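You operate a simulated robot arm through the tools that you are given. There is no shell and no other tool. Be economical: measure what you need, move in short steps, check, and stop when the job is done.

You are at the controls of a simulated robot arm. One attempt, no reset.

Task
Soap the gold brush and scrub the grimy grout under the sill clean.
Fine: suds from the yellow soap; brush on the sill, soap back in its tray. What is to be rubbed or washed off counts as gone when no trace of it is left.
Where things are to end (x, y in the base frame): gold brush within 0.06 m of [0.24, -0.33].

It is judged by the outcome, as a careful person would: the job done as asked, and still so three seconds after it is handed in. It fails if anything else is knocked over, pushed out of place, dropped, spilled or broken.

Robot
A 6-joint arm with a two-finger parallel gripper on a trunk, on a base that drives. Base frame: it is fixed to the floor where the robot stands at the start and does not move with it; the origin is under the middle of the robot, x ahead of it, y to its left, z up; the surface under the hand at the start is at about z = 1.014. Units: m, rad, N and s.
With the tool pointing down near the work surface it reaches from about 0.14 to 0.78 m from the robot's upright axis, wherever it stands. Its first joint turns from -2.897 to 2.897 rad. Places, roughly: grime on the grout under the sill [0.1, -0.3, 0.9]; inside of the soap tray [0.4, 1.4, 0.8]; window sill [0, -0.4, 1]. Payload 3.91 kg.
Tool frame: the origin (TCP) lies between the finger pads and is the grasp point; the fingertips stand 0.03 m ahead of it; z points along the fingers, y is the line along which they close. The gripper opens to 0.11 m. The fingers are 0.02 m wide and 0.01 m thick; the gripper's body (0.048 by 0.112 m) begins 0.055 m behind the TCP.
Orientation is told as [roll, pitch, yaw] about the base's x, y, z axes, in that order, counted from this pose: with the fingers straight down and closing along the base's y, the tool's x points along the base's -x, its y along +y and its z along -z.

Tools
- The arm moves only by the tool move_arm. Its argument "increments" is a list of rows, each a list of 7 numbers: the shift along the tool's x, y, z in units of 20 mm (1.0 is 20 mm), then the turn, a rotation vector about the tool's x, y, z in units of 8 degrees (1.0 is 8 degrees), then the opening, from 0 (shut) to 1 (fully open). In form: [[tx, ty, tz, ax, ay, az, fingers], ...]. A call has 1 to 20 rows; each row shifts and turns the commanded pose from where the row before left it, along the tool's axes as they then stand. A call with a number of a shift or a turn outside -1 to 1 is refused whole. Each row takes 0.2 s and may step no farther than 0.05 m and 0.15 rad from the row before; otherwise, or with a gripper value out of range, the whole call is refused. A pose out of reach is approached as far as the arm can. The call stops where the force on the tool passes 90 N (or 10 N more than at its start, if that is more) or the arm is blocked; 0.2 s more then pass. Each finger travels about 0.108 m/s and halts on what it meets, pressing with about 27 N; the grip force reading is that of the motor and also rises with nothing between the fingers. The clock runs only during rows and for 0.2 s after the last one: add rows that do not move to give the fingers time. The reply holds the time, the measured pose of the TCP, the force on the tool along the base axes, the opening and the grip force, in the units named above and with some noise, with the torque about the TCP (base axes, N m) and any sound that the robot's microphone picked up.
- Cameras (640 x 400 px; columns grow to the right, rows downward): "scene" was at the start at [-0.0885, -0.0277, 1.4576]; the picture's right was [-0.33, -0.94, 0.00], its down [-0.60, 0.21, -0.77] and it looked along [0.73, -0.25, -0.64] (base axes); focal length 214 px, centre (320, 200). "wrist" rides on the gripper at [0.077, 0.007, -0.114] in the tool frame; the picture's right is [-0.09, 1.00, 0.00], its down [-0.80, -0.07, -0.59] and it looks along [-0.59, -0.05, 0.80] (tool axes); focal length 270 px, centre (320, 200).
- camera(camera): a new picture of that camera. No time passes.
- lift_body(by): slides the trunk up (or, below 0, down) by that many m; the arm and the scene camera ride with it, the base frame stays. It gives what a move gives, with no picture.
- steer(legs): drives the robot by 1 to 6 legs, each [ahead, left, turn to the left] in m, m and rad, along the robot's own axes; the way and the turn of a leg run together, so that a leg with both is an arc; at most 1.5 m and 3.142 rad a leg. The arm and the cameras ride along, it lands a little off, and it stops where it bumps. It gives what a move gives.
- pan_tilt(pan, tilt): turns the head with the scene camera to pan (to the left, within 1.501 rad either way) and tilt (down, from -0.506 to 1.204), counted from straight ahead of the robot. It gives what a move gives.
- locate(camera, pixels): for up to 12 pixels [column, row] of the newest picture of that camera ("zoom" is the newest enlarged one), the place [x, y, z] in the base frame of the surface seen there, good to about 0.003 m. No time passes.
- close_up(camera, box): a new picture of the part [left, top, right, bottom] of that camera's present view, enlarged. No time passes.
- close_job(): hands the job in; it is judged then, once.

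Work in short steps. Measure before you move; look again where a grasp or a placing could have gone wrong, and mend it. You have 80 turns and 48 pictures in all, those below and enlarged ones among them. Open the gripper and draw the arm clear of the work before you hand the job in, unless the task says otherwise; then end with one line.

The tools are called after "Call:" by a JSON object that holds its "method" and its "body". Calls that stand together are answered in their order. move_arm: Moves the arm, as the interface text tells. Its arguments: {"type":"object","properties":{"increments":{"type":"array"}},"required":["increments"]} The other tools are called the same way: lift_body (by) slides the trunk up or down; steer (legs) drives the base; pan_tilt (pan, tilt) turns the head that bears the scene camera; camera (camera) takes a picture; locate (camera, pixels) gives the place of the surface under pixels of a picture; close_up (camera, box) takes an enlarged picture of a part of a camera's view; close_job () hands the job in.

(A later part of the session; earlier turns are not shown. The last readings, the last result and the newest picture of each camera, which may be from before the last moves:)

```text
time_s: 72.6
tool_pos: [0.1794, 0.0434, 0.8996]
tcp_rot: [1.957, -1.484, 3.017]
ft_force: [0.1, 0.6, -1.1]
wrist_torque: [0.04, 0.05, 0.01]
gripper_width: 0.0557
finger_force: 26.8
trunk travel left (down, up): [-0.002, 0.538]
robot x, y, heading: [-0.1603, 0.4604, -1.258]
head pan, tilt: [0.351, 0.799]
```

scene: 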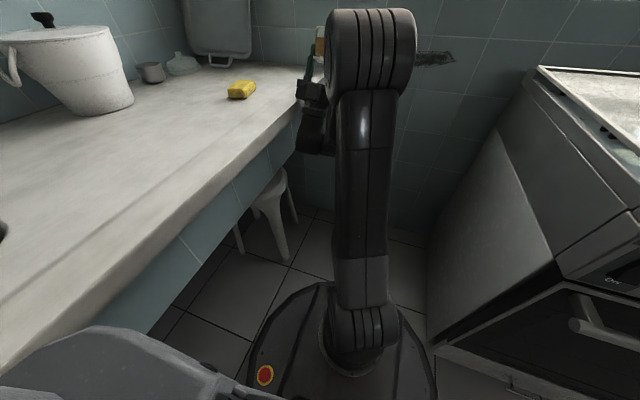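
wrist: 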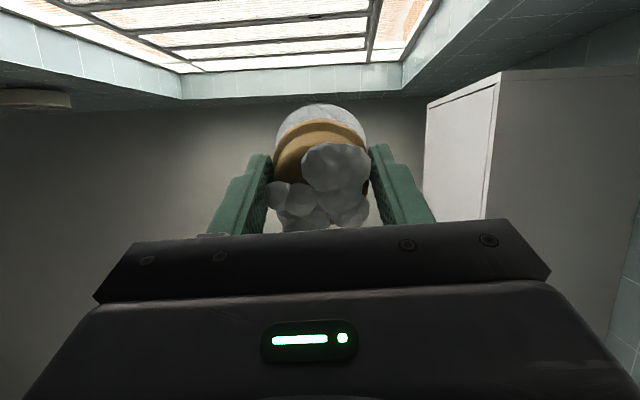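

Tool is near horizontal again (slightly yawed). I measure the base's outline to know its clearance to the stove.

Call:
{"method": "locate", "body": {"camera": "scene", "pixels": [[320, 285], [256, 350], [398, 310], [428, 370], [432, 395], [252, 390], [440, 340]]}}

Call:
{"method": "move_arm", "body": {"increments": [[0, 0, 0, -0.41, 0.24, 0, 0.2], [0, 0, 0, 0, 0, 0, 0.2]]}}

```text
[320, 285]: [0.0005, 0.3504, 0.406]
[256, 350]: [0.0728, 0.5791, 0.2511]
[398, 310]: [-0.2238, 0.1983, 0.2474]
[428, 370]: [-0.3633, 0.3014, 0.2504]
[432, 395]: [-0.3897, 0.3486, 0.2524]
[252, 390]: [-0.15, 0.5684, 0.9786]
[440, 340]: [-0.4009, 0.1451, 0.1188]
```

```text
time_s: 73.2
tool_pos: [0.1799, 0.0416, 0.8986]
tcp_rot: [1.626, -1.493, -2.876]
ft_force: [0.9, -0.5, -0.9]
wrist_torque: [0.02, 0.03, -0.01]
gripper_width: 0.0555
finger_force: 26.8
trunk travel left (down, up): [-0.002, 0.538]
robot x, y, heading: [-0.1639, 0.4581, -1.258]
head pan, tilt: [0.351, 0.799]
```

Base radius is 0.26 m, so I keep its centre within ±0.03 of mid-gap. Tool is now square to the wall; I drive 0.2 m forward.

Call:
{"method": "steer", "body": {"legs": [[0.2, -0.012, 0]]}}

Call:
{"method": "move_arm", "body": {"increments": [[0.5, -0.5, 0, 0, 0, 0, 0.2], [0.5, -0.5, 0, 0, 0, 0, 0.2], [0.4, -0.5, 0, 0, 0, 0, 0.2], [0, -0.5, 0, 0, 0, 0, 0.2]]}}

```text
time_s: 74.8
tool_pos: [0.2311, -0.15, 0.8985]
tcp_rot: [1.637, -1.493, -2.885]
ft_force: [-0.9, -0.7, -1.0]
wrist_torque: [0.02, 0.01, 0.0]
gripper_width: 0.0554
finger_force: 27.4
trunk travel left (down, up): [-0.002, 0.538]
robot x, y, heading: [-0.1084, 0.268, -1.252]
head pan, tilt: [0.351, 0.799]
```

```text
time_s: 75.8
tool_pos: [0.1967, -0.1632, 0.8666]
tcp_rot: [1.638, -1.493, -2.886]
ft_force: [0.3, 0.0, -0.7]
wrist_torque: [0.01, 0.01, 0.03]
gripper_width: 0.0557
finger_force: 27.0
trunk travel left (down, up): [-0.002, 0.538]
robot x, y, heading: [-0.1096, 0.2658, -1.256]
head pan, tilt: [0.351, 0.799]
```

No reach warnings. Before touching, I rehearse the sweep 4 cm off the wall to see how far right it reaches.

Call:
{"method": "move_arm", "body": {"increments": [[-0.08, -0.9, 0, 0, 0, 0, 0.2], [-0.08, -0.9, 0, 0, 0, 0, 0.2], [-0.08, -0.9, 0, 0, 0, 0, 0.2], [-0.08, -0.9, 0, 0, 0, 0, 0.2], [-0.08, -0.9, 0, 0, 0, 0, 0.2], [-0.08, -0.9, 0, 0, 0, 0, 0.2], [-0.08, -0.9, 0, 0, 0, 0, 0.2]]}}

```text
time_s: 77.4
tool_pos: [0.1297, -0.1861, 0.867]
tcp_rot: [1.617, -1.492, -2.87]
ft_force: [-0.7, 0.1, 0.1]
wrist_torque: [0.03, 0.01, -0.03]
gripper_width: 0.0551
finger_force: 26.7
out of reach, approached as far as the arm can: row 4, 5, 6, 7
trunk travel left (down, up): [-0.002, 0.538]
robot x, y, heading: [-0.1083, 0.2655, -1.258]
head pan, tilt: [0.351, 0.799]
```

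Limit is t_rel≈0.085. I test whether tilting the tool 8° downward extends this.

Call:
{"method": "move_arm", "body": {"increments": [[0, 0, 0, 0, 1, 0, 0.2], [-0.08, -0.9, 0, 0, 0, 0, 0.2], [-0.08, -0.9, 0, 0, 0, 0, 0.2], [-0.08, -0.9, 0, 0, 0, 0, 0.2], [-0.08, -0.9, 0, 0, 0, 0, 0.2], [-0.08, -0.9, 0, 0, 0, 0, 0.2]]}}

```text
time_s: 78.8
tool_pos: [0.1201, -0.189, 0.8676]
tcp_rot: [0.527, -1.414, -1.772]
ft_force: [-0.1, 0.7, -0.6]
wrist_torque: [0.04, 0.0, 0.01]
gripper_width: 0.0554
finger_force: 27.0
out of reach, approached as far as the arm can: row 2, 3, 4, 5, 6
trunk travel left (down, up): [-0.002, 0.538]
robot x, y, heading: [-0.109, 0.2671, -1.252]
head pan, tilt: [0.351, 0.799]
```

Tilt helps little. From here I can already scrub the right end, so I undo the tilt, shift left to t≈0.11 and approach.

Call:
{"method": "move_arm", "body": {"increments": [[0, 0, 0, 0, -1, 0, 0.2], [0.08, 0.9, 0, 0, 0, 0, 0.2], [0.08, 0.9, 0, 0, 0, 0, 0.2], [0.08, 0.9, 0, 0, 0, 0, 0.2], [0, 0, 0.8, 0, 0, 0, 0.2], [0, 0, 0.8, 0, 0, 0, 0.2], [0, 0, 0, 0, 0, 0, 0.2]]}}

```text
time_s: 80.4
tool_pos: [0.192, -0.1991, 0.8652]
tcp_rot: [1.635, -1.492, -2.883]
ft_force: [0.2, 0.5, -0.6]
wrist_torque: [-0.03, 0.04, 0.02]
gripper_width: 0.0553
finger_force: 26.8
out of reach, approached as far as the arm can: row 1
trunk travel left (down, up): [-0.002, 0.538]
robot x, y, heading: [-0.104, 0.2684, -1.253]
head pan, tilt: [0.351, 0.799]
```

At 63 mm from the wall; press in ~8 mm and sweep between t=0.12 and 0.07 a couple of times at slightly different heights.

Call:
{"method": "move_arm", "body": {"increments": [[0, 0, 0.25, 0, 0, 0, 0.2], [0, 0, 0.15, 0, 0, 0, 0.2], [-0.04, -0.5, 0, 0, 0, 0, 0.2], [-0.04, -0.5, 0, 0, 0, 0, 0.2], [-0.04, -0.5, 0, 0, 0, 0, 0.2]]}}

```text
time_s: 81.6
tool_pos: [0.1666, -0.212, 0.8661]
tcp_rot: [1.691, -1.493, -2.936]
ft_force: [3.4, 38.0, 0.0]
wrist_torque: [-0.19, 0.1, 0.78]
gripper_width: 0.0556
finger_force: 26.5
trunk travel left (down, up): [-0.002, 0.538]
robot x, y, heading: [-0.1063, 0.2706, -1.252]
head pan, tilt: [0.351, 0.799]
```

38 N is a bit much; ease off ~1.5 mm and sweep back and forth.

Call:
{"method": "move_arm", "body": {"increments": [[0, 0, -0.08, 0, 0, 0, 0.2], [0.2, 0.5, 0, 0, 0, 0, 0.2], [0.04, 0.5, 0, 0, 0, 0, 0.2], [0.04, 0.5, 0, 0, 0, 0, 0.2], [-0.5, 0.3, 0, 0, 0, 0, 0.2], [-0.04, -0.5, 0, 0, 0, 0, 0.2], [-0.04, -0.5, 0, 0, 0, 0, 0.2], [-0.04, -0.5, 0, 0, 0, 0, 0.2], [-0.02, -0.3, 0, 0, 0, 0, 0.2]]}}

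Call:
{"method": "camera", "body": {"camera": "scene"}}

```text
time_s: 83.6
tool_pos: [0.1646, -0.2116, 0.873]
tcp_rot: [1.65, -1.492, -2.897]
ft_force: [0.9, 12.6, -0.3]
wrist_torque: [-0.2, -0.01, 0.39]
gripper_width: 0.0557
finger_force: 27.5
trunk travel left (down, up): [-0.002, 0.538]
robot x, y, heading: [-0.1095, 0.2704, -1.252]
head pan, tilt: [0.351, 0.799]
```

```text
22 pictures are left
```

scene: 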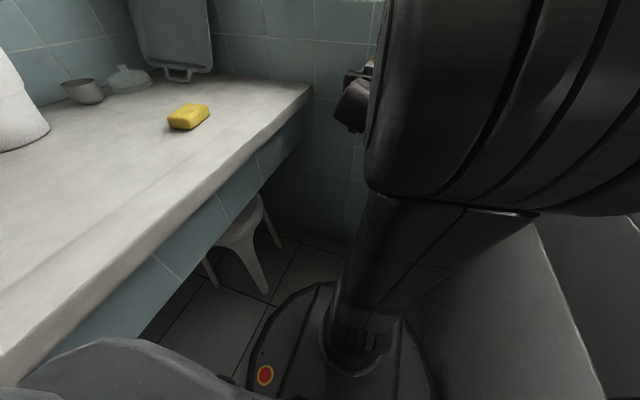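

Right end rubbed. Now retract, drive back and to the right to put the whole remaining band on the reachable side.

Call:
{"method": "move_arm", "body": {"increments": [[0, 0, -1, 0, 0, 0, 0.2], [0, 0, -1, 0, 0, 0, 0.2]]}}

Call:
{"method": "steer", "body": {"legs": [[-0.3, 0, 0], [0, -0.16, 0]]}}

Call:
{"method": "pan_tilt", "body": {"pan": 0.1, "tilt": 0.5}}

Call:
{"method": "camera", "body": {"camera": "scene"}}

```text
time_s: 84.2
tool_pos: [0.1516, -0.1763, 0.8724]
tcp_rot: [1.637, -1.493, -2.886]
ft_force: [0.4, -0.2, -0.6]
wrist_torque: [0.0, 0.01, 0.0]
gripper_width: 0.0556
finger_force: 27.7
trunk travel left (down, up): [-0.002, 0.538]
robot x, y, heading: [-0.1099, 0.2641, -1.258]
head pan, tilt: [0.351, 0.799]
```

```text
time_s: 87.2
tool_pos: [-0.0926, 0.0603, 0.8718]
tcp_rot: [1.637, -1.492, -2.885]
ft_force: [-0.1, -0.4, -0.6]
wrist_torque: [0.04, 0.01, 0.01]
gripper_width: 0.0557
finger_force: 27.2
trunk travel left (down, up): [-0.002, 0.538]
robot x, y, heading: [-0.3487, 0.504, -1.263]
head pan, tilt: [0.351, 0.799]
```

```text
time_s: 88.0
tool_pos: [-0.0921, 0.0604, 0.8728]
tcp_rot: [1.637, -1.493, -2.884]
ft_force: [0.7, 0.0, -0.2]
wrist_torque: [0.02, 0.01, 0.01]
gripper_width: 0.0556
finger_force: 26.7
trunk travel left (down, up): [-0.002, 0.538]
robot x, y, heading: [-0.3534, 0.5017, -1.257]
head pan, tilt: [0.099, 0.499]
```

```text
21 pictures are left
```

scene: 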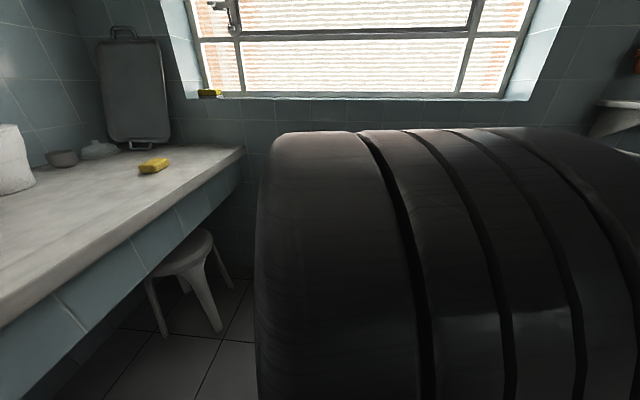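

Now extend forward 0.32 m while going left 0.15 m, to just off the grime's right part.

Call:
{"method": "move_arm", "body": {"increments": [[0.04, 0.5, 1, 0, 0, 0, 0.2], [0.04, 0.5, 1, 0, 0, 0, 0.2], [0.04, 0.5, 1, 0, 0, 0, 0.2], [0.04, 0.5, 1, 0, 0, 0, 0.2], [0.04, 0.5, 1, 0, 0, 0, 0.2], [0.04, 0.5, 1, 0, 0, 0, 0.2], [0.04, 0.5, 1, 0, 0, 0, 0.2], [0.04, 0.5, 1, 0, 0, 0, 0.2], [0.04, 0.5, 1, 0, 0, 0, 0.2], [0.04, 0.5, 1, 0, 0, 0, 0.2], [0.04, 0.5, 1, 0, 0, 0, 0.2], [0.04, 0.5, 1, 0, 0, 0, 0.2], [0.04, 0.5, 1, 0, 0, 0, 0.2], [0.04, 0.5, 1, 0, 0, 0, 0.2], [0.04, 0.5, 1, 0, 0, 0, 0.2], [0, 0, 0, 0, 0, 0, 0.2]]}}

Call:
{"method": "camera", "body": {"camera": "scene"}}

```text
time_s: 91.4
tool_pos: [0.1463, -0.1776, 0.8728]
tcp_rot: [1.634, -1.493, -2.885]
ft_force: [0.3, 0.3, -0.1]
wrist_torque: [0.01, -0.01, -0.02]
gripper_width: 0.0556
finger_force: 26.9
trunk travel left (down, up): [-0.002, 0.538]
robot x, y, heading: [-0.3531, 0.5037, -1.259]
head pan, tilt: [0.099, 0.499]
```

```text
20 pictures are left
```

scene: 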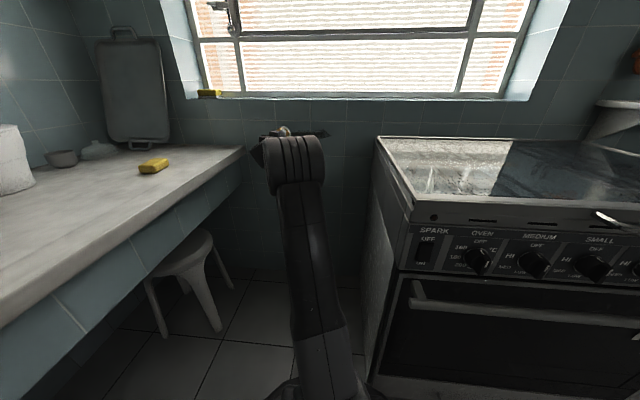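

Reached with no warnings. I enlarge the grime region to see what's left.

Call:
{"method": "close_up", "body": {"camera": "scene", "box": [220, 90, 380, 190]}}

Call:
{"method": "locate", "body": {"camera": "zoom", "pixels": [[435, 175], [400, 170], [330, 170], [425, 165], [400, 185], [130, 180]]}}

```text
4.00 times, centred on (300, 140) of scene
```

zoom: 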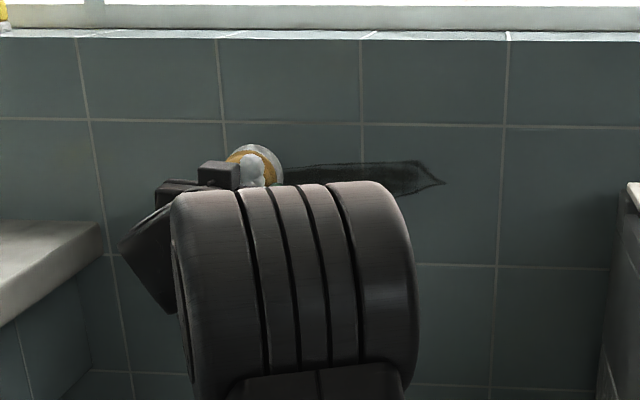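

```text
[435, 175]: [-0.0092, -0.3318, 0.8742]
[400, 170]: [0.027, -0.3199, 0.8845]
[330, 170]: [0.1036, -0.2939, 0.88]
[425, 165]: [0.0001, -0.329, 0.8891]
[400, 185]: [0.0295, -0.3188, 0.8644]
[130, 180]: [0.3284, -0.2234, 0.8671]
```

Grime remains from x≈0.14 to −0.02, z 0.855–0.895. I go to the right-hand start (t≈0.12) and approach to near contact.

Call:
{"method": "move_arm", "body": {"increments": [[0, 0.9, 0.5, 0, 0, 0, 0.2], [0, 0.9, 0.5, 0, 0, 0, 0.2], [0, 0, 0.5, 0, 0, 0, 0.2], [0, 0, 0.4, 0, 0, 0, 0.2], [0, 0, 0.1, 0, 0, 0, 0.2], [0, 0, 0, 0, 0, 0, 0.2]]}}

```text
time_s: 92.8
tool_pos: [0.1928, -0.2029, 0.8759]
tcp_rot: [1.63, -1.493, -2.878]
ft_force: [-4.8, 10.0, -5.5]
wrist_torque: [0.01, -0.01, -0.09]
gripper_width: 0.0552
finger_force: 27.1
trunk travel left (down, up): [-0.002, 0.538]
robot x, y, heading: [-0.3488, 0.5017, -1.256]
head pan, tilt: [0.099, 0.499]
```

10 N contact: sweep the full band to the right.

Call:
{"method": "move_arm", "body": {"increments": [[-0.05, -0.65, 0.02, 0, 0, 0, 0.2], [-0.05, -0.65, 0, 0, 0, 0, 0.2], [-0.05, -0.65, 0, 0, 0, 0, 0.2], [-0.05, -0.65, 0, 0, 0, 0, 0.2], [-0.05, -0.65, 0, 0, 0, 0, 0.2], [-0.05, -0.65, 0, 0, 0, 0, 0.2], [-0.05, -0.65, 0, 0, 0, 0, 0.2], [-0.05, -0.65, 0, 0, 0, 0, 0.2], [-0.05, -0.65, 0, 0, 0, 0, 0.2]]}}

```text
time_s: 94.8
tool_pos: [0.0812, -0.2386, 0.8777]
tcp_rot: [1.665, -1.491, -2.913]
ft_force: [-0.2, 23.2, 0.6]
wrist_torque: [-0.15, 0.02, 0.45]
gripper_width: 0.0553
finger_force: 26.7
trunk travel left (down, up): [-0.002, 0.538]
robot x, y, heading: [-0.3518, 0.5007, -1.254]
head pan, tilt: [0.099, 0.499]
```

Good steady contact. Continue to the band's far tip.

Call:
{"method": "move_arm", "body": {"increments": [[-0.05, -0.65, -0.02, 0, 0, 0, 0.2], [-0.05, -0.65, 0, 0, 0, 0, 0.2], [-0.05, -0.65, -0.02, 0, 0, 0, 0.2], [-0.05, -0.65, 0, 0, 0, 0, 0.2], [-0.05, -0.65, 0, 0, 0, 0, 0.2], [-0.05, -0.65, 0, 0, 0, 0, 0.2], [-0.05, -0.65, 0, 0, 0, 0, 0.2], [-0.05, -0.65, 0, 0, 0, 0, 0.2]]}}

Call:
{"method": "close_up", "body": {"camera": "scene", "box": [220, 90, 380, 190]}}

```text
time_s: 96.6
tool_pos: [-0.0192, -0.2742, 0.8921]
tcp_rot: [1.426, -1.496, -2.707]
ft_force: [-4.1, 28.0, -6.1]
wrist_torque: [0.16, -0.1, 0.5]
gripper_width: 0.0559
finger_force: 26.9
out of reach, approached as far as the arm can: row 8
trunk travel left (down, up): [-0.002, 0.538]
robot x, y, heading: [-0.3502, 0.5032, -1.26]
head pan, tilt: [0.099, 0.499]
```

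```text
4.00 times, centred on (300, 140) of scene
```

zoom: 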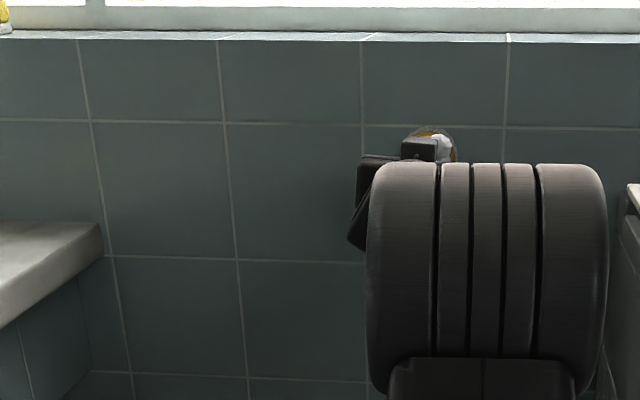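

The swept part looks fully clean. The last bit rose to z 0.892, so I rub lower there going back and forth, then pull away to look.

Call:
{"method": "move_arm", "body": {"increments": [[0.3, 0.6, -0.05, 0, 0, 0, 0.2], [0.5, 0.4, 0, 0, 0, 0, 0.2], [0.5, 0, 0, 0, 0, 0, 0.2], [0, -0.5, 0, 0, 0, 0, 0.2], [-0.04, -0.5, 0, 0, 0, 0, 0.2], [0.04, 0.5, 0, 0, 0, 0, 0.2], [0.04, 0.6, 0, 0, 0, 0, 0.2], [0.04, 0.6, 0, 0, 0, 0, 0.2], [0.04, 0.6, 0, 0, 0, 0, 0.2], [0, 0, -1, 0, 0, 0, 0.2], [0, 1, -1, 0, 0, 0, 0.2], [0, 1, -1, 0, 0, 0, 0.2], [0, 1, 0, 0, 0, 0, 0.2], [0, 1, 0, 0, 0, 0, 0.2], [0, 1, 0, 0, 0, 0, 0.2]]}}

Call:
{"method": "close_up", "body": {"camera": "scene", "box": [220, 90, 380, 190]}}

```text
time_s: 99.8
tool_pos: [0.1067, -0.1669, 0.8593]
tcp_rot: [1.637, -1.49, -2.888]
ft_force: [-0.1, -0.1, -0.6]
wrist_torque: [0.06, 0.03, 0.02]
gripper_width: 0.056
finger_force: 26.9
out of reach, approached as far as the arm can: row 4, 5
trunk travel left (down, up): [-0.002, 0.538]
robot x, y, heading: [-0.3514, 0.5051, -1.258]
head pan, tilt: [0.099, 0.499]
```

```text
4.00 times, centred on (300, 140) of scene
```

zoom: 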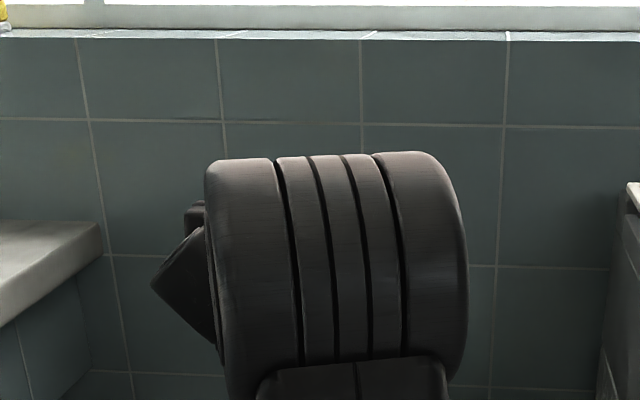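

Visible band is clean. Now retract from the wall, raise the trunk, and tilt the tool back down.

Call:
{"method": "move_arm", "body": {"increments": [[0, 0, -1, 0, 0, 0, 0.2], [0, 0, -1, 0, 0, 0, 0.2], [0, 0, -1, 0, 0, 0, 0.2], [0, 0, -1, 0, 0, 0, 0.2], [0, 0, -1, 0, 0, 0, 0.2], [0, 0, -1, 0, 0, 0, 0.2], [0, 0, -1, 0, 0, 0, 0.2], [0, 0, -1, 0, 0, 0, 0.2], [0, 0, -1, 0, 0, 0, 0.2], [0, 0, -1, 0, 0, 0, 0.2]]}}

Call:
{"method": "lift_body", "body": {"by": 0.35}}

Call:
{"method": "move_arm", "body": {"increments": [[0, 0, 0, 0, 1, 0, 0.2], [0, 0, 0, 0, 1, 0, 0.2], [0, 0, 0, 0, 1, 0, 0.2], [0, 0, 0, 0, 1, 0, 0.2], [0, 0, 0, 0, 1, 0, 0.2], [0, 0, 0, 0, 1, 0, 0.2], [0, 0, 0, 0, 1, 0, 0.2], [0, 0, 0, 0, 1, 0, 0.2], [0, 0, 0, 0, 1, 0, 0.2], [0, 0, 0, 0, 1, 0, 0.2], [0, 0, 0, 0, 1, 0, 0.2], [0, 0, 0, 0, 0, 0, 0.2]]}}

```text
time_s: 102.0
tool_pos: [0.0438, 0.0227, 0.857]
tcp_rot: [1.633, -1.491, -2.881]
ft_force: [-0.8, -0.7, -1.4]
wrist_torque: [0.0, 0.0, -0.02]
gripper_width: 0.0557
finger_force: 26.6
trunk travel left (down, up): [-0.002, 0.538]
robot x, y, heading: [-0.3523, 0.5053, -1.261]
head pan, tilt: [0.099, 0.499]
```

```text
time_s: 105.5
tool_pos: [0.0436, 0.0215, 1.2079]
tcp_rot: [1.636, -1.492, -2.884]
ft_force: [-0.1, 0.0, -0.6]
wrist_torque: [0.01, 0.0, 0.04]
gripper_width: 0.0559
finger_force: 27.3
trunk travel left (down, up): [-0.352, 0.188]
robot x, y, heading: [-0.3501, 0.5023, -1.256]
head pan, tilt: [0.099, 0.499]
```

```text
time_s: 108.0
tool_pos: [0.0445, 0.0216, 1.2079]
tcp_rot: [0.079, -0.038, -1.251]
ft_force: [1.1, 0.5, -0.1]
wrist_torque: [0.03, -0.01, 0.01]
gripper_width: 0.0556
finger_force: 26.4
trunk travel left (down, up): [-0.352, 0.188]
robot x, y, heading: [-0.351, 0.5019, -1.258]
head pan, tilt: [0.099, 0.499]
```

Level the tool, shift right 0.08 m, then look at the wall from up here.

Call:
{"method": "move_arm", "body": {"increments": [[0, -1, 0, 0.57, 0.27, 0, 0.2], [0, -1, 0, 0, 0, 0, 0.2], [0, -1, 0, 0, 0, 0, 0.2], [0, -1, 0, 0, 0, 0, 0.2], [0, 0, 0, 0, 0, 0, 0.2]]}}

Call:
{"method": "pan_tilt", "body": {"pan": 0.3, "tilt": 0.6}}

Call:
{"method": "camera", "body": {"camera": "scene"}}

```text
time_s: 109.2
tool_pos: [-0.0313, -0.0023, 1.206]
tcp_rot: [0.0, -0.001, -1.251]
ft_force: [-1.0, 0.8, -0.5]
wrist_torque: [0.05, 0.0, 0.02]
gripper_width: 0.0556
finger_force: 27.0
trunk travel left (down, up): [-0.352, 0.188]
robot x, y, heading: [-0.3542, 0.5031, -1.257]
head pan, tilt: [0.099, 0.499]
```

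```text
time_s: 110.0
tool_pos: [-0.0312, -0.0028, 1.2059]
tcp_rot: [0.0, -0.003, -1.251]
ft_force: [-0.3, -0.6, -0.7]
wrist_torque: [0.02, -0.02, -0.01]
gripper_width: 0.0554
finger_force: 27.1
trunk travel left (down, up): [-0.352, 0.188]
robot x, y, heading: [-0.3501, 0.5044, -1.257]
head pan, tilt: [0.3, 0.6]
```

```text
16 pictures are left
```

scene: 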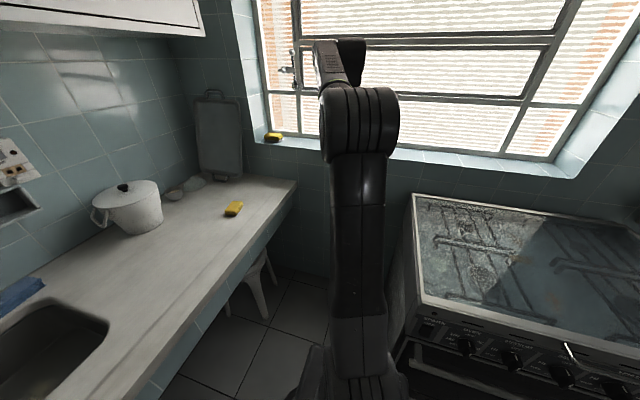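

Drive left 0.155 and forward 0.33 so the brush comes over the sill target (z 1.206, well above).

Call:
{"method": "steer", "body": {"legs": [[0, 0.155, 0], [0.3, 0, 0]]}}

Call:
{"method": "pan_tilt", "body": {"pan": -0.25, "tilt": 0.9}}

Call:
{"method": "camera", "body": {"camera": "scene"}}

Call:
{"method": "camera", "body": {"camera": "wrist"}}

```text
time_s: 113.0
tool_pos: [0.2081, -0.244, 1.206]
tcp_rot: [0.001, -0.003, -1.253]
ft_force: [0.0, -0.3, -0.6]
wrist_torque: [-0.01, 0.02, 0.0]
gripper_width: 0.0552
finger_force: 26.8
trunk travel left (down, up): [-0.352, 0.188]
robot x, y, heading: [-0.1117, 0.2653, -1.258]
head pan, tilt: [0.3, 0.6]
```

```text
time_s: 114.0
tool_pos: [0.2084, -0.2438, 1.2044]
tcp_rot: [0.0, -0.001, -1.25]
ft_force: [-0.6, 0.0, -1.1]
wrist_torque: [0.01, -0.02, 0.01]
gripper_width: 0.0553
finger_force: 26.9
trunk travel left (down, up): [-0.352, 0.188]
robot x, y, heading: [-0.114, 0.2664, -1.259]
head pan, tilt: [-0.25, 0.901]
```

```text
15 pictures are left
```

scene: 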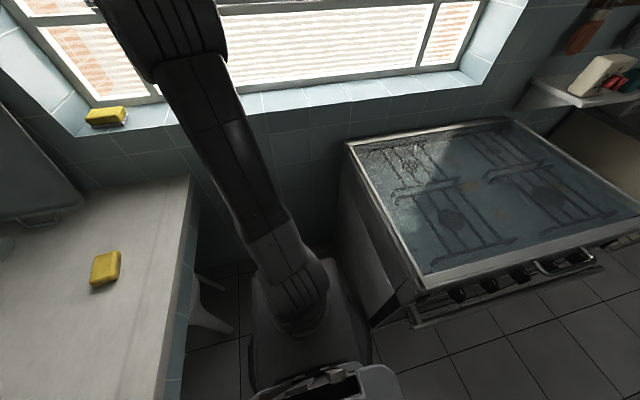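

```text
14 pictures are left
```

wrist: 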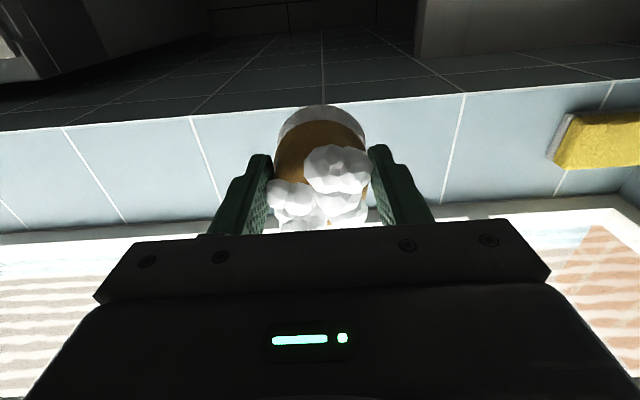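

Forward 0.086 m over the sill, then down to about z 1.085.

Call:
{"method": "move_arm", "body": {"increments": [[-0.86, 0.03, 0, 0, 0, 0, 0.2], [-0.86, 0.03, 0, 0, 0, 0, 0.2], [-0.86, 0.03, 0, 0, 0, 0, 0.2], [-0.86, 0.03, 0, 0, 0, 0, 0.2], [-0.86, 0.03, 0, 0, 0, 0, 0.2], [0, 0, 1, 0, 0, 0, 0.2], [0, 0, 1, 0, 0, 0, 0.2], [0, 0, 1, 0, 0, 0, 0.2], [0, 0, 1, 0, 0, 0, 0.2], [0, 0, 1, 0, 0, 0, 0.2], [0, 0, 0.9, 0, 0, 0, 0.2], [0, 0, 0, 0, 0, 0, 0.2]]}}

Call:
{"method": "camera", "body": {"camera": "wrist"}}

```text
time_s: 116.6
tool_pos: [0.2299, -0.313, 1.0724]
tcp_rot: [0.002, -0.011, -1.251]
ft_force: [6.3, -7.9, 35.0]
wrist_torque: [-0.36, -0.3, 0.09]
gripper_width: 0.0555
finger_force: 27.6
out of reach, approached as far as the arm can: row 3, 4, 5
trunk travel left (down, up): [-0.352, 0.188]
robot x, y, heading: [-0.1112, 0.2622, -1.258]
head pan, tilt: [-0.25, 0.901]
```

```text
13 pictures are left
```

wrist: 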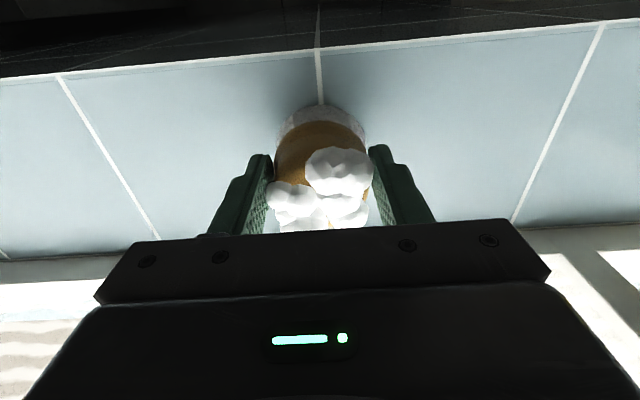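

Brush rests on the sill at (0.230,−0.313), 20 mm from target, with 35 N; ease up slightly and release, then rise.

Call:
{"method": "move_arm", "body": {"increments": [[0, 0, -0.09, 0, 0, 0, 0.2], [0, 0, 0, 0, 0, 0, 0.2], [0, 0, 0, 0, 0, 0, 0.65], [0, 0, 0, 0, 0, 0, 0.8], [0, 0, 0, 0, 0, 0, 0.9], [0, 0, -0.5, 0, 0, 0, 0.9], [0, 0, -1, 0, 0, 0, 0.9], [0, 0, -1, 0, 0, 0, 0.9], [0, 0, -1, 0, 0, 0, 0.9], [0, 0, -1, 0, 0, 0, 0.9], [0, 0, -1, 0, 0, 0, 0.9], [0, 0, -1, 0, 0, 0, 0.9]]}}

Call:
{"method": "camera", "body": {"camera": "wrist"}}

```text
time_s: 119.2
tool_pos: [0.2264, -0.3069, 1.1928]
tcp_rot: [-0.001, -0.008, -1.252]
ft_force: [-0.3, 0.1, 0.2]
wrist_torque: [-0.02, -0.01, 0.03]
gripper_width: 0.099
finger_force: 0.0
out of reach, approached as far as the arm can: row 12
trunk travel left (down, up): [-0.352, 0.188]
robot x, y, heading: [-0.1098, 0.2631, -1.26]
head pan, tilt: [-0.25, 0.901]
```

```text
12 pictures are left
```

wrist: 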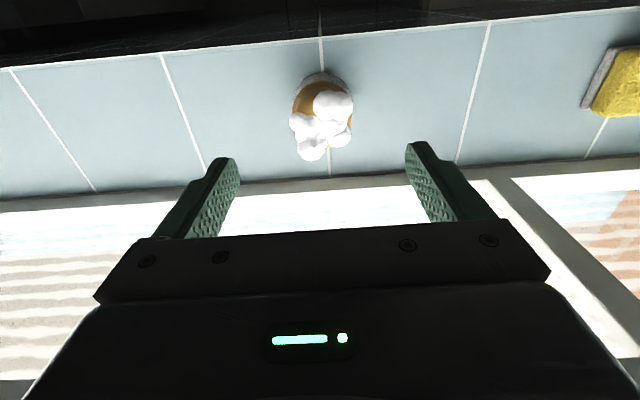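

Brush stands on the sill. I retract the arm toward the robot and then turn the robot to face the counter.

Call:
{"method": "move_arm", "body": {"increments": [[1, 0, 0, 0, 0, 0, 0.9], [1, 0, 0, 0, 0, 0, 0.9], [1, 0, 0, 0, 0, 0, 0.9], [1, 0, 0, 0, 0, 0, 0.9], [1, 0, 0, 0, 0, 0, 0.9], [1, -0.5, 0, 0, 0, 0, 0.9], [1, -0.5, 0, 0, 0, 0, 0.9], [1, -0.5, 0, 0, 0, 0, 0.9], [1, -0.5, 0, 0, 0, 0, 0.9]]}}

Call:
{"method": "steer", "body": {"legs": [[0, 0, 1.575]]}}

Call:
{"method": "pan_tilt", "body": {"pan": -1.2, "tilt": 0.9}}

Call:
{"method": "camera", "body": {"camera": "scene"}}

```text
time_s: 121.2
tool_pos: [0.1323, -0.1478, 1.1925]
tcp_rot: [0.0, -0.003, -1.251]
ft_force: [0.2, -0.9, 0.5]
wrist_torque: [0.0, 0.01, -0.01]
gripper_width: 0.0992
finger_force: 0.1
trunk travel left (down, up): [-0.352, 0.188]
robot x, y, heading: [-0.1117, 0.2638, -1.253]
head pan, tilt: [-0.25, 0.901]
```

```text
time_s: 125.4
tool_pos: [0.3034, 0.5015, 1.1918]
tcp_rot: [0.0, 0.0, 0.304]
ft_force: [-0.4, 0.5, 0.4]
wrist_torque: [0.01, 0.01, 0.01]
gripper_width: 0.0992
finger_force: 0.0
trunk travel left (down, up): [-0.352, 0.188]
robot x, y, heading: [-0.112, 0.2614, 0.295]
head pan, tilt: [-0.25, 0.901]
```

```text
time_s: 126.6
tool_pos: [0.304, 0.5007, 1.1917]
tcp_rot: [0.001, -0.001, 0.303]
ft_force: [-0.6, -0.2, -0.1]
wrist_torque: [0.05, 0.0, 0.02]
gripper_width: 0.0987
finger_force: 0.0
trunk travel left (down, up): [-0.352, 0.188]
robot x, y, heading: [-0.116, 0.2619, 0.296]
head pan, tilt: [-1.201, 0.901]
```

```text
11 pictures are left
```

scene: 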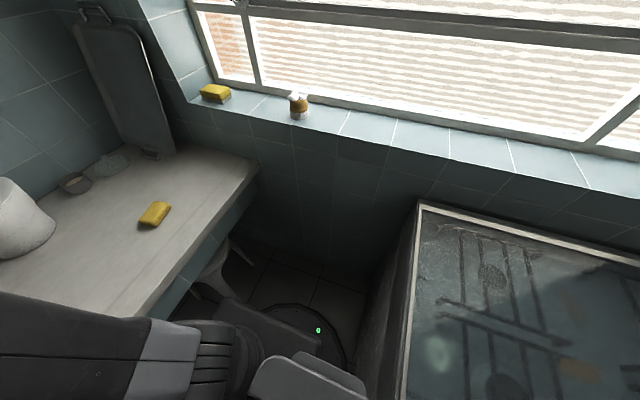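

The wall is now in full view; I enlarge the grime area and locate soap and brush.

Call:
{"method": "close_up", "body": {"camera": "scene", "box": [270, 90, 450, 200]}}

Call:
{"method": "locate", "body": {"camera": "scene", "pixels": [[298, 98], [298, 116], [154, 212], [138, 222], [152, 227], [152, 202], [170, 207], [340, 170]]}}

```text
3.56 times, centred on (360, 145) of scene
```

zoom: 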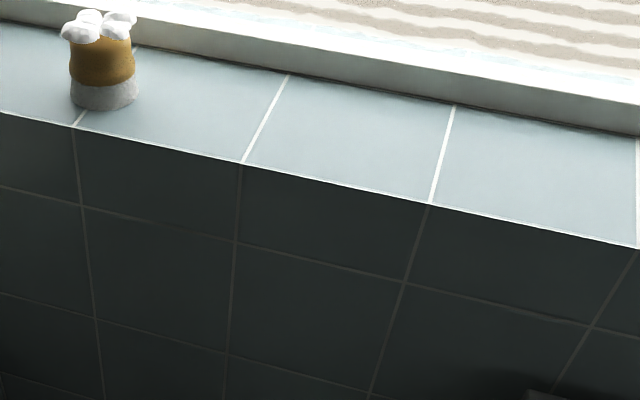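

```text
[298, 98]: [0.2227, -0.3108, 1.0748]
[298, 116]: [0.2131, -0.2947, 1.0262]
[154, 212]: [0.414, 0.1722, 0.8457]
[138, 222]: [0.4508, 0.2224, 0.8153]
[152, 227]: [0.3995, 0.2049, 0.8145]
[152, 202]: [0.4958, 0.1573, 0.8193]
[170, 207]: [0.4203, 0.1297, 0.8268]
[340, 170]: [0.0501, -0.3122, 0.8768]
```

Grout is spotless and the brush stands. Now I carry the open hand over the soap at (0.42,0.172).

Call:
{"method": "move_arm", "body": {"increments": [[-0.04, -0.97, 0, 0, 0, 0, 0.9], [-0.04, -0.97, 0, 0, 0, 0, 0.9], [-0.04, -0.97, 0, 0, 0, 0, 0.9], [-0.04, -0.97, 0, 0, 0, 0, 0.9], [-0.04, -0.97, 0, 0, 0, 0, 0.9], [-0.04, -0.97, 0, 0, 0, 0, 0.9], [-0.04, -0.97, 0, 0, 0, 0, 0.9], [-0.04, -0.97, 0, 0, 0, 0, 0.9], [-0.04, -0.97, 0, 0, 0, 0, 0.9], [-0.04, -0.97, 0, 0, 0, 0, 0.9], [-0.04, -0.97, 0, 0, 0, 0, 0.9], [-0.04, -0.97, 0, 0, 0, 0, 0.9], [-0.04, -0.97, 0, 0, 0, 0, 0.9], [-0.04, -0.97, 0, 0, 0, 0, 0.9], [-0.04, -0.97, 0, 0, 0, 0, 0.9], [-0.04, -0.97, 0, 0, 0, 0, 0.9], [-0.04, -0.97, 0, 0, 0, 0, 0.9], [-0.04, -0.97, 0, 0, 0, 0, 0.9]]}}

Call:
{"method": "move_arm", "body": {"increments": [[0, 0, 0.7, 0, 0, 1, 0.9], [0, 0, 0.7, 0, 0, 1, 0.9], [0, 0, 0.7, 0, 0, 1, 0.9], [0, 0, 0.7, 0, 0, 1, 0.9], [0, 0, 0.7, 0, 0, 1, 0.9], [0, 0, 0.7, 0, 0, 1, 0.9], [0, 0, 0.7, 0, 0, 1, 0.9], [0, 0, 0.7, 0, 0, 1, 0.9], [0, 0, 0.7, 0, 0, 1, 0.9], [0, 0, 0.7, 0, 0, 0.8, 0.9], [0, 0, 0, 0, 0, 0, 0.9]]}}

Call:
{"method": "camera", "body": {"camera": "wrist"}}

```text
time_s: 130.4
tool_pos: [0.4215, 0.1713, 1.1923]
tcp_rot: [-0.001, -0.002, 0.303]
ft_force: [-0.6, 0.1, 0.7]
wrist_torque: [0.0, -0.01, -0.02]
gripper_width: 0.0991
finger_force: 0.1
trunk travel left (down, up): [-0.352, 0.188]
robot x, y, heading: [-0.111, 0.2647, 0.297]
head pan, tilt: [-1.201, 0.901]
```

```text
time_s: 132.8
tool_pos: [0.4217, 0.1707, 1.0537]
tcp_rot: [0.002, -0.001, -1.066]
ft_force: [-0.4, 0.7, 0.3]
wrist_torque: [-0.02, 0.05, 0.03]
gripper_width: 0.0989
finger_force: 0.1
trunk travel left (down, up): [-0.352, 0.188]
robot x, y, heading: [-0.112, 0.2672, 0.291]
head pan, tilt: [-1.201, 0.901]
```

```text
9 pictures are left
```

wrist: 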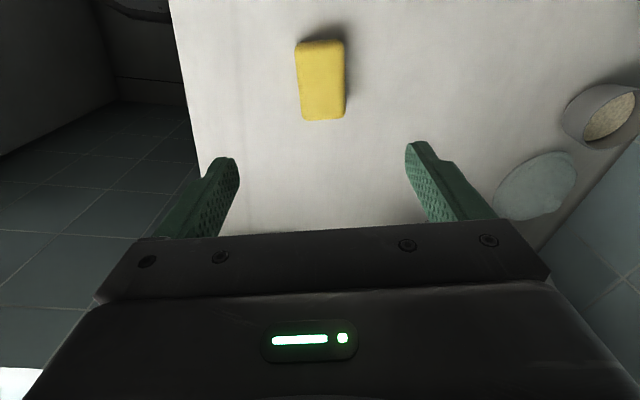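

Soap at (321,80), aligned with the fingers; check its exact centre.

Call:
{"method": "locate", "body": {"camera": "wrist", "pixels": [[300, 45], [338, 45], [305, 116], [342, 114], [321, 80]]}}

```text
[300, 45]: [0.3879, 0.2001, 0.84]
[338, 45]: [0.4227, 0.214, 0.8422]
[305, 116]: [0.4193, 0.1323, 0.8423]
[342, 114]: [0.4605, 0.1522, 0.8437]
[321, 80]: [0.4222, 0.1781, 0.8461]
```

Lower to z≈0.853 over the soap and grip across its short side.

Call:
{"method": "move_arm", "body": {"increments": [[0.17, 0.05, 1, 0, 0, 0, 0.8], [0, 0, 1, 0, 0, 0, 0.8], [0, 0, 1, 0, 0, 0, 0.8], [0, 0, 1, 0, 0, 0, 0.8], [0, 0, 1, 0, 0, 0, 0.8], [0, 0, 1, 0, 0, 0, 0.8], [0, 0, 1, 0, 0, 0, 0.8], [0, 0, 1, 0, 0, 0, 0.8], [0, 0, 1, 0, 0, 0, 0.8], [0, 0, 1, 0, 0, 0, 0.8], [0, 0, 0.05, 0, 0, 0, 0.6], [0, 0, 0, 0, 0, 0, 0.4], [0, 0, 0, 0, 0, 0, 0.2], [0, 0, 0, 0, 0, 0, 0.15], [0, 0, 0, 0, 0, 0, 0.15], [0, 0, -1, 0, 0, 0, 0.15], [0, 0, -1, 0, 0, 0, 0.15], [0, 0, -1, 0, 0, 0, 0.15]]}}

Call:
{"method": "camera", "body": {"camera": "wrist"}}

```text
time_s: 136.6
tool_pos: [0.4211, 0.1757, 0.9115]
tcp_rot: [0.002, -0.001, -1.066]
ft_force: [0.5, 0.6, -1.6]
wrist_torque: [-0.01, 0.03, 0.0]
gripper_width: 0.0545
finger_force: 26.4
trunk travel left (down, up): [-0.352, 0.188]
robot x, y, heading: [-0.1116, 0.2637, 0.295]
head pan, tilt: [-1.201, 0.901]
```

```text
8 pictures are left
```

wrist: 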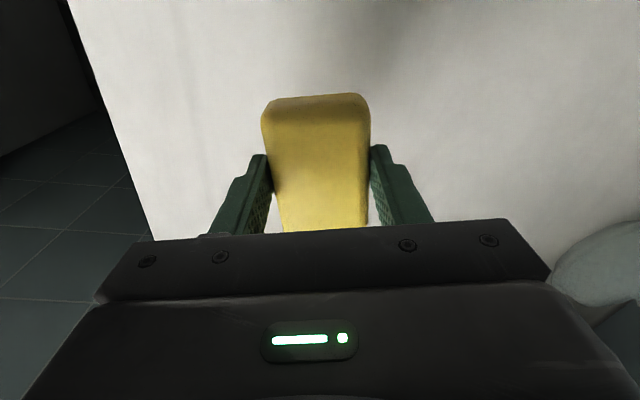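

Soap held. Raise 0.16 m, then drive left along the counter toward the tray and look.

Call:
{"method": "move_arm", "body": {"increments": [[0, 0, -1, 0, 0, 0, 0.15], [0, 0, -1, 0, 0, 0, 0.15], [0, 0, -1, 0, 0, 0, 0.15], [0, 0, -1, 0, 0, 0, 0.15], [0, 0, -1, 0, 0, 0, 0.15], [0, 0, -1, 0, 0, 0, 0.15], [0, 0, -1, 0, 0, 0, 0.15], [0, 0, -1, 0, 0, 0, 0.15]]}}

Call:
{"method": "steer", "body": {"legs": [[0, 0, 0.022], [0, 0.9, 0]]}}

Call:
{"method": "pan_tilt", "body": {"pan": 0.3, "tilt": 0.75}}

Call:
{"method": "camera", "body": {"camera": "scene"}}

```text
time_s: 138.4
tool_pos: [0.4219, 0.1761, 1.071]
tcp_rot: [0.0, -0.002, -1.065]
ft_force: [-1.1, 0.5, -0.6]
wrist_torque: [0.01, -0.06, 0.04]
gripper_width: 0.0543
finger_force: 26.6
trunk travel left (down, up): [-0.352, 0.188]
robot x, y, heading: [-0.1114, 0.2671, 0.303]
head pan, tilt: [-1.201, 0.901]
```

```text
time_s: 143.5
tool_pos: [0.1383, 1.0487, 1.0725]
tcp_rot: [0.001, -0.004, -1.037]
ft_force: [0.2, -0.5, -1.0]
wrist_torque: [0.0, 0.01, 0.03]
gripper_width: 0.0545
finger_force: 27.0
trunk travel left (down, up): [-0.352, 0.188]
robot x, y, heading: [-0.3975, 1.1224, 0.325]
head pan, tilt: [-1.201, 0.901]
```

```text
time_s: 145.1
tool_pos: [0.1383, 1.0472, 1.0714]
tcp_rot: [0.002, -0.001, -1.038]
ft_force: [-0.3, 0.0, -1.3]
wrist_torque: [0.01, 0.01, -0.03]
gripper_width: 0.0545
finger_force: 26.8
trunk travel left (down, up): [-0.352, 0.188]
robot x, y, heading: [-0.3972, 1.1239, 0.324]
head pan, tilt: [0.3, 0.75]
```

```text
7 pictures are left
```

scene: 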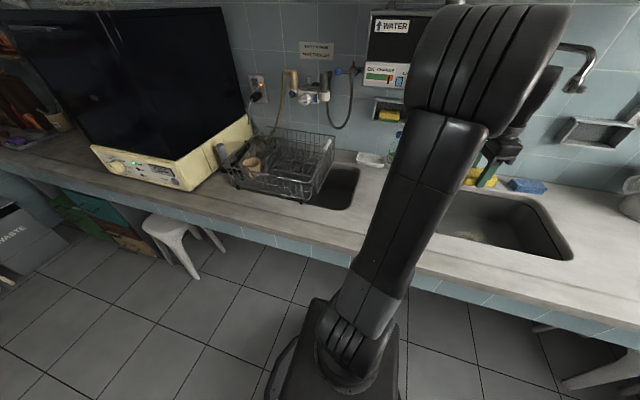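

The tray is at (370,158); I enlarge it and measure.

Call:
{"method": "close_up", "body": {"camera": "scene", "box": [335, 130, 415, 180]}}

Call:
{"method": "locate", "body": {"camera": "zoom", "pixels": [[180, 180], [375, 185], [165, 255], [360, 275], [270, 225], [270, 205], [270, 178], [240, 270], [430, 260], [460, 130]]}}

```text
8.00 times, centred on (375, 155) of scene
```

zoom: 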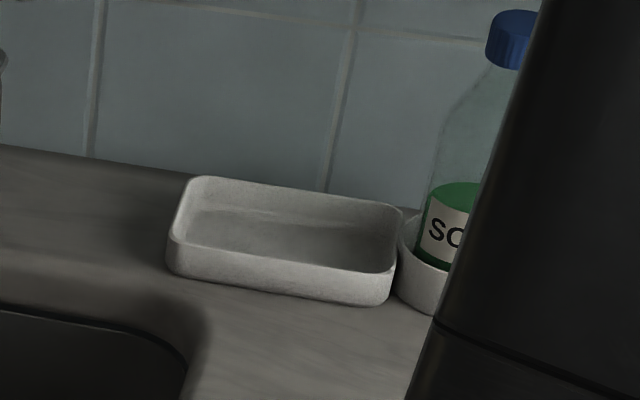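

```text
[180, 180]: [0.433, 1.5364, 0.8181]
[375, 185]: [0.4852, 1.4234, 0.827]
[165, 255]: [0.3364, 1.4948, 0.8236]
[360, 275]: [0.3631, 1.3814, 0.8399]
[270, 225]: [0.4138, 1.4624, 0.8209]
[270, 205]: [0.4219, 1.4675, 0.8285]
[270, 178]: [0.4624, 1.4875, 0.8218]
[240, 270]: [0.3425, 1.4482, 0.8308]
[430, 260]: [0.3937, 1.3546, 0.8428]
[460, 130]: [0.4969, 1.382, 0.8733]
```

Tray centre ≈(0.40,1.458), floor z 0.821, rim 0.84. I check the wall niche above and the bottle for hand clearance.

Call:
{"method": "locate", "body": {"camera": "scene", "pixels": [[376, 100], [377, 118], [390, 98], [390, 122], [402, 122], [355, 140], [399, 136], [396, 150], [367, 153], [367, 160], [377, 155], [360, 155]]}}

```text
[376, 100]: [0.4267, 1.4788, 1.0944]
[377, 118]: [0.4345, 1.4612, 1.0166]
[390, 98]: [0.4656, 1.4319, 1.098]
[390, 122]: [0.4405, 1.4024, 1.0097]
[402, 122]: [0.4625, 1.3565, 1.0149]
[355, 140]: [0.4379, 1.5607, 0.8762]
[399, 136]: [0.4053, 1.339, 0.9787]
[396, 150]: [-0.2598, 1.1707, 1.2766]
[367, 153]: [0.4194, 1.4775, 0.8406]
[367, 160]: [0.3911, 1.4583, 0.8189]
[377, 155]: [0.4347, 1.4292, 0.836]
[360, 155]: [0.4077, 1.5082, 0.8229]
```

The niche protrudes to t≈0.865 right above the tray, so I'll lean the gripper ~12° away from the wall. First drive closer (base slips slightly under the counter) and yaw to align with the tray.

Call:
{"method": "steer", "body": {"legs": [[0.11, 0.055, 0]]}}

Call:
{"method": "move_arm", "body": {"increments": [[0, 0, 0, 0, 0, 0.8, 0.15], [0, 0, 0, 0, 0, 0.73, 0.15], [0, 0, 0, 0, 0, 0, 0.15]]}}

```text
time_s: 146.4
tool_pos: [0.2252, 1.1337, 1.0706]
tcp_rot: [0.002, -0.004, -1.038]
ft_force: [-0.2, -0.5, -1.4]
wrist_torque: [-0.03, 0.0, -0.02]
gripper_width: 0.0546
finger_force: 26.9
trunk travel left (down, up): [-0.352, 0.188]
robot x, y, heading: [-0.3079, 1.2076, 0.326]
head pan, tilt: [0.3, 0.75]
```

```text
time_s: 147.2
tool_pos: [0.2246, 1.1343, 1.0718]
tcp_rot: [0.003, 0.0, -1.253]
ft_force: [0.1, 0.0, -0.4]
wrist_torque: [0.05, -0.01, 0.03]
gripper_width: 0.0544
finger_force: 27.1
trunk travel left (down, up): [-0.352, 0.188]
robot x, y, heading: [-0.3096, 1.2068, 0.321]
head pan, tilt: [0.3, 0.75]
```

Move left over to n≈1.257 and out to t≈0.70, tilting 12° on the way.

Call:
{"method": "move_arm", "body": {"increments": [[0.96, 0, 0, 0, 0, 0, 0.15], [0.96, 0, 0, 0, 0, 0, 0.15], [0.96, 0, 0, 0, 0, 0, 0.15], [0.96, 0, 0, 0, 0, 0, 0.15], [0.96, 0, 0, 0, 0, 0, 0.15], [0.96, 0, 0, 0, 0, 0, 0.15], [0.96, 0, 0, 0, 0, 0, 0.15], [0.96, 0, 0, 0, 0, 0, 0.15], [0.96, 0, 0, 0, 0, 0, 0.15], [0.96, 0, 0, 0, 0, 0, 0.15], [0.96, 0, 0, 0, 0, 0, 0.15], [0.96, 0, 0, 0, 0, 0, 0.15], [0.96, 0, 0, 0, 0, 0, 0.15], [0, 0.9, 0, 0, 0, 0, 0.15], [0, 0.9, 0, 0, 0, 0, 0.15], [0, 0.9, 0, 0, 0, 0, 0.15], [0, 0.9, 0, 0, 0, 0, 0.15], [0, 0.9, 0, -0.75, 0, 0, 0.15], [0, 0.9, 0, -0.75, 0, 0, 0.15], [0, 0, 0, 0, 0, 0, 0.15]]}}

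Call:
{"method": "camera", "body": {"camera": "wrist"}}

```text
time_s: 151.4
tool_pos: [0.2491, 1.405, 1.0726]
tcp_rot: [0.212, -0.001, -1.254]
ft_force: [-0.9, 0.0, -1.3]
wrist_torque: [0.01, 0.02, -0.02]
gripper_width: 0.0545
finger_force: 26.9
trunk travel left (down, up): [-0.352, 0.188]
robot x, y, heading: [-0.3132, 1.2081, 0.319]
head pan, tilt: [0.3, 0.75]
```

```text
5 pictures are left
```

wrist: 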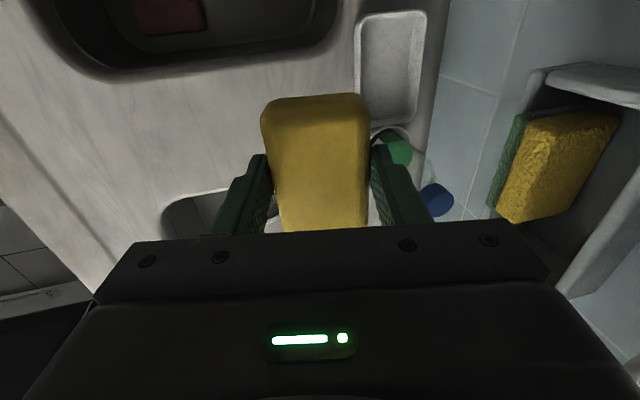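

The tray is clearly visible at (390,70); I measure its inner corners and rim.

Call:
{"method": "locate", "body": {"camera": "wrist", "pixels": [[358, 60], [425, 60], [368, 60], [416, 60], [390, 14], [391, 24], [390, 70], [390, 118], [400, 127], [372, 100]]}}

```text
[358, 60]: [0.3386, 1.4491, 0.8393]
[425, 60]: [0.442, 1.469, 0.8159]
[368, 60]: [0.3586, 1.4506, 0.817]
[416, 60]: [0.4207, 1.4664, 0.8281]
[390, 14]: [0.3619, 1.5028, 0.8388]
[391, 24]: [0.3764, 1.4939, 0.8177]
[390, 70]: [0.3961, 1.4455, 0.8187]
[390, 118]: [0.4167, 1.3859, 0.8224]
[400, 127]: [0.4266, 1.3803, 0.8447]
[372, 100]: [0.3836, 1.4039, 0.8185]
```

Interior: t 0.782–0.86, n 1.188–1.303, floor 0.818. I go down first, then across to above the tray.

Call:
{"method": "move_arm", "body": {"increments": [[-0.1, -0.2, 0.93, 0, 0, 0, 0.15], [-0.1, -0.2, 0.93, 0, 0, 0, 0.15], [-0.1, -0.2, 0.93, 0, 0, 0, 0.15], [-0.1, -0.2, 0.93, 0, 0, 0, 0.15], [-0.1, -0.2, 0.93, 0, 0, 0, 0.15], [-0.1, -0.2, 0.93, 0, 0, 0, 0.15], [0, -0.2, 0.93, 0, 0, 0, 0.15], [0, -0.2, 0.93, 0, 0, 0, 0.15], [0, 0.98, 0.21, 0, 0, 0, 0.15], [0, 0.98, 0.21, 0, 0, 0, 0.15], [0, 0.98, 0.21, 0, 0, 0, 0.15], [0, 0.98, 0.21, 0, 0, 0, 0.15], [0, 0.98, 0.21, 0, 0, 0, 0.15], [0, 0.98, 0.21, 0, 0, 0, 0.15], [0, 0.95, 0.21, 0, 0, 0, 0.15], [0, 0, 0, 0, 0, 0, 0.15]]}}

Call:
{"method": "camera", "body": {"camera": "wrist"}}

```text
time_s: 154.8
tool_pos: [0.3823, 1.4363, 0.9203]
tcp_rot: [0.209, 0.001, -1.253]
ft_force: [-24.6, -7.8, -6.5]
wrist_torque: [0.78, -2.06, -0.59]
gripper_width: 0.0545
finger_force: 27.2
trunk travel left (down, up): [-0.352, 0.188]
robot x, y, heading: [-0.313, 1.2085, 0.323]
head pan, tilt: [0.3, 0.75]
```

```text
4 pictures are left
```

wrist: 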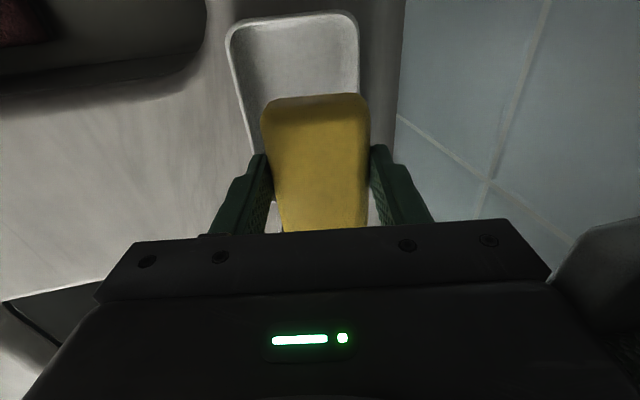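

The gripper is brushing the niche (−25 N), so I back off slightly and lean it 8° more.

Call:
{"method": "move_arm", "body": {"increments": [[0, -0.6, 0, 0, 0, 0, 0.15], [0, 0, 0, -0.95, 0, 0, 0.15], [0, 0, 0, 0, 0, 0, 0.15]]}}

```text
time_s: 155.6
tool_pos: [0.3749, 1.4331, 0.9194]
tcp_rot: [0.346, 0.001, -1.253]
ft_force: [-0.3, -0.3, -1.6]
wrist_torque: [0.02, 0.02, 0.02]
gripper_width: 0.0544
finger_force: 27.4
trunk travel left (down, up): [-0.352, 0.188]
robot x, y, heading: [-0.3069, 1.2058, 0.322]
head pan, tilt: [0.3, 0.75]
```

Free. Lower into the tray: down 0.05 m and 1 cm toward the wall.

Call:
{"method": "move_arm", "body": {"increments": [[0, -0.1, 0.7, 0, 0, 0, 0.15], [0, -0.1, 0.7, 0, 0, 0, 0.15], [0, -0.1, 0.7, 0, 0, 0, 0.15], [0, -0.1, 0.5, 0, 0, 0, 0.15], [0, 0, 0.1, 0, 0, 0, 0.15], [0, 0, 0, 0, 0, 0, 0.15]]}}

Call:
{"method": "camera", "body": {"camera": "wrist"}}

```text
time_s: 157.0
tool_pos: [0.3847, 1.4364, 0.8648]
tcp_rot: [0.344, 0.0, -1.252]
ft_force: [-0.7, -0.5, -1.0]
wrist_torque: [0.0, 0.01, 0.0]
gripper_width: 0.0544
finger_force: 26.9
trunk travel left (down, up): [-0.352, 0.188]
robot x, y, heading: [-0.3104, 1.2044, 0.321]
head pan, tilt: [0.3, 0.75]
```

```text
3 pictures are left
```

wrist: 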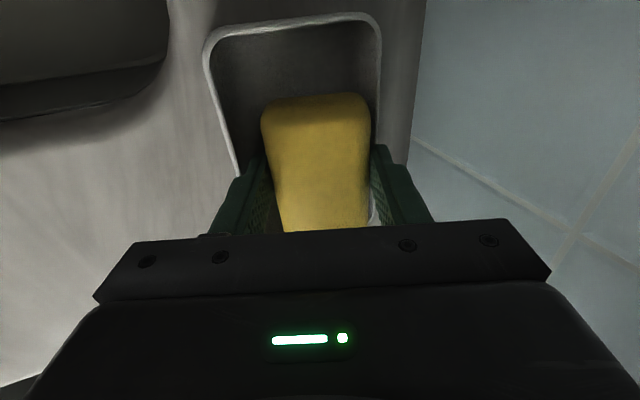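

No contact yet; soap is within the tray. Lower 2 mm more and open only slightly so the fingers don't push the tray.

Call:
{"method": "move_arm", "body": {"increments": [[0, -0.03, 0.1, 0, 0, 0, 0.15], [0, 0, 0, 0, 0, 0, 0.15], [0, 0, 0, 0, 0, 0, 0.53], [0, 0, 0, 0, 0, 0, 0.55], [0, 0, 0, 0, 0, 0, 0.55]]}}

```text
time_s: 158.2
tool_pos: [0.3855, 1.4358, 0.8636]
tcp_rot: [0.344, -0.001, -1.252]
ft_force: [-0.6, 0.7, -0.2]
wrist_torque: [-0.03, 0.01, 0.01]
gripper_width: 0.0606
finger_force: 0.0
trunk travel left (down, up): [-0.352, 0.188]
robot x, y, heading: [-0.312, 1.2039, 0.321]
head pan, tilt: [0.3, 0.75]
```

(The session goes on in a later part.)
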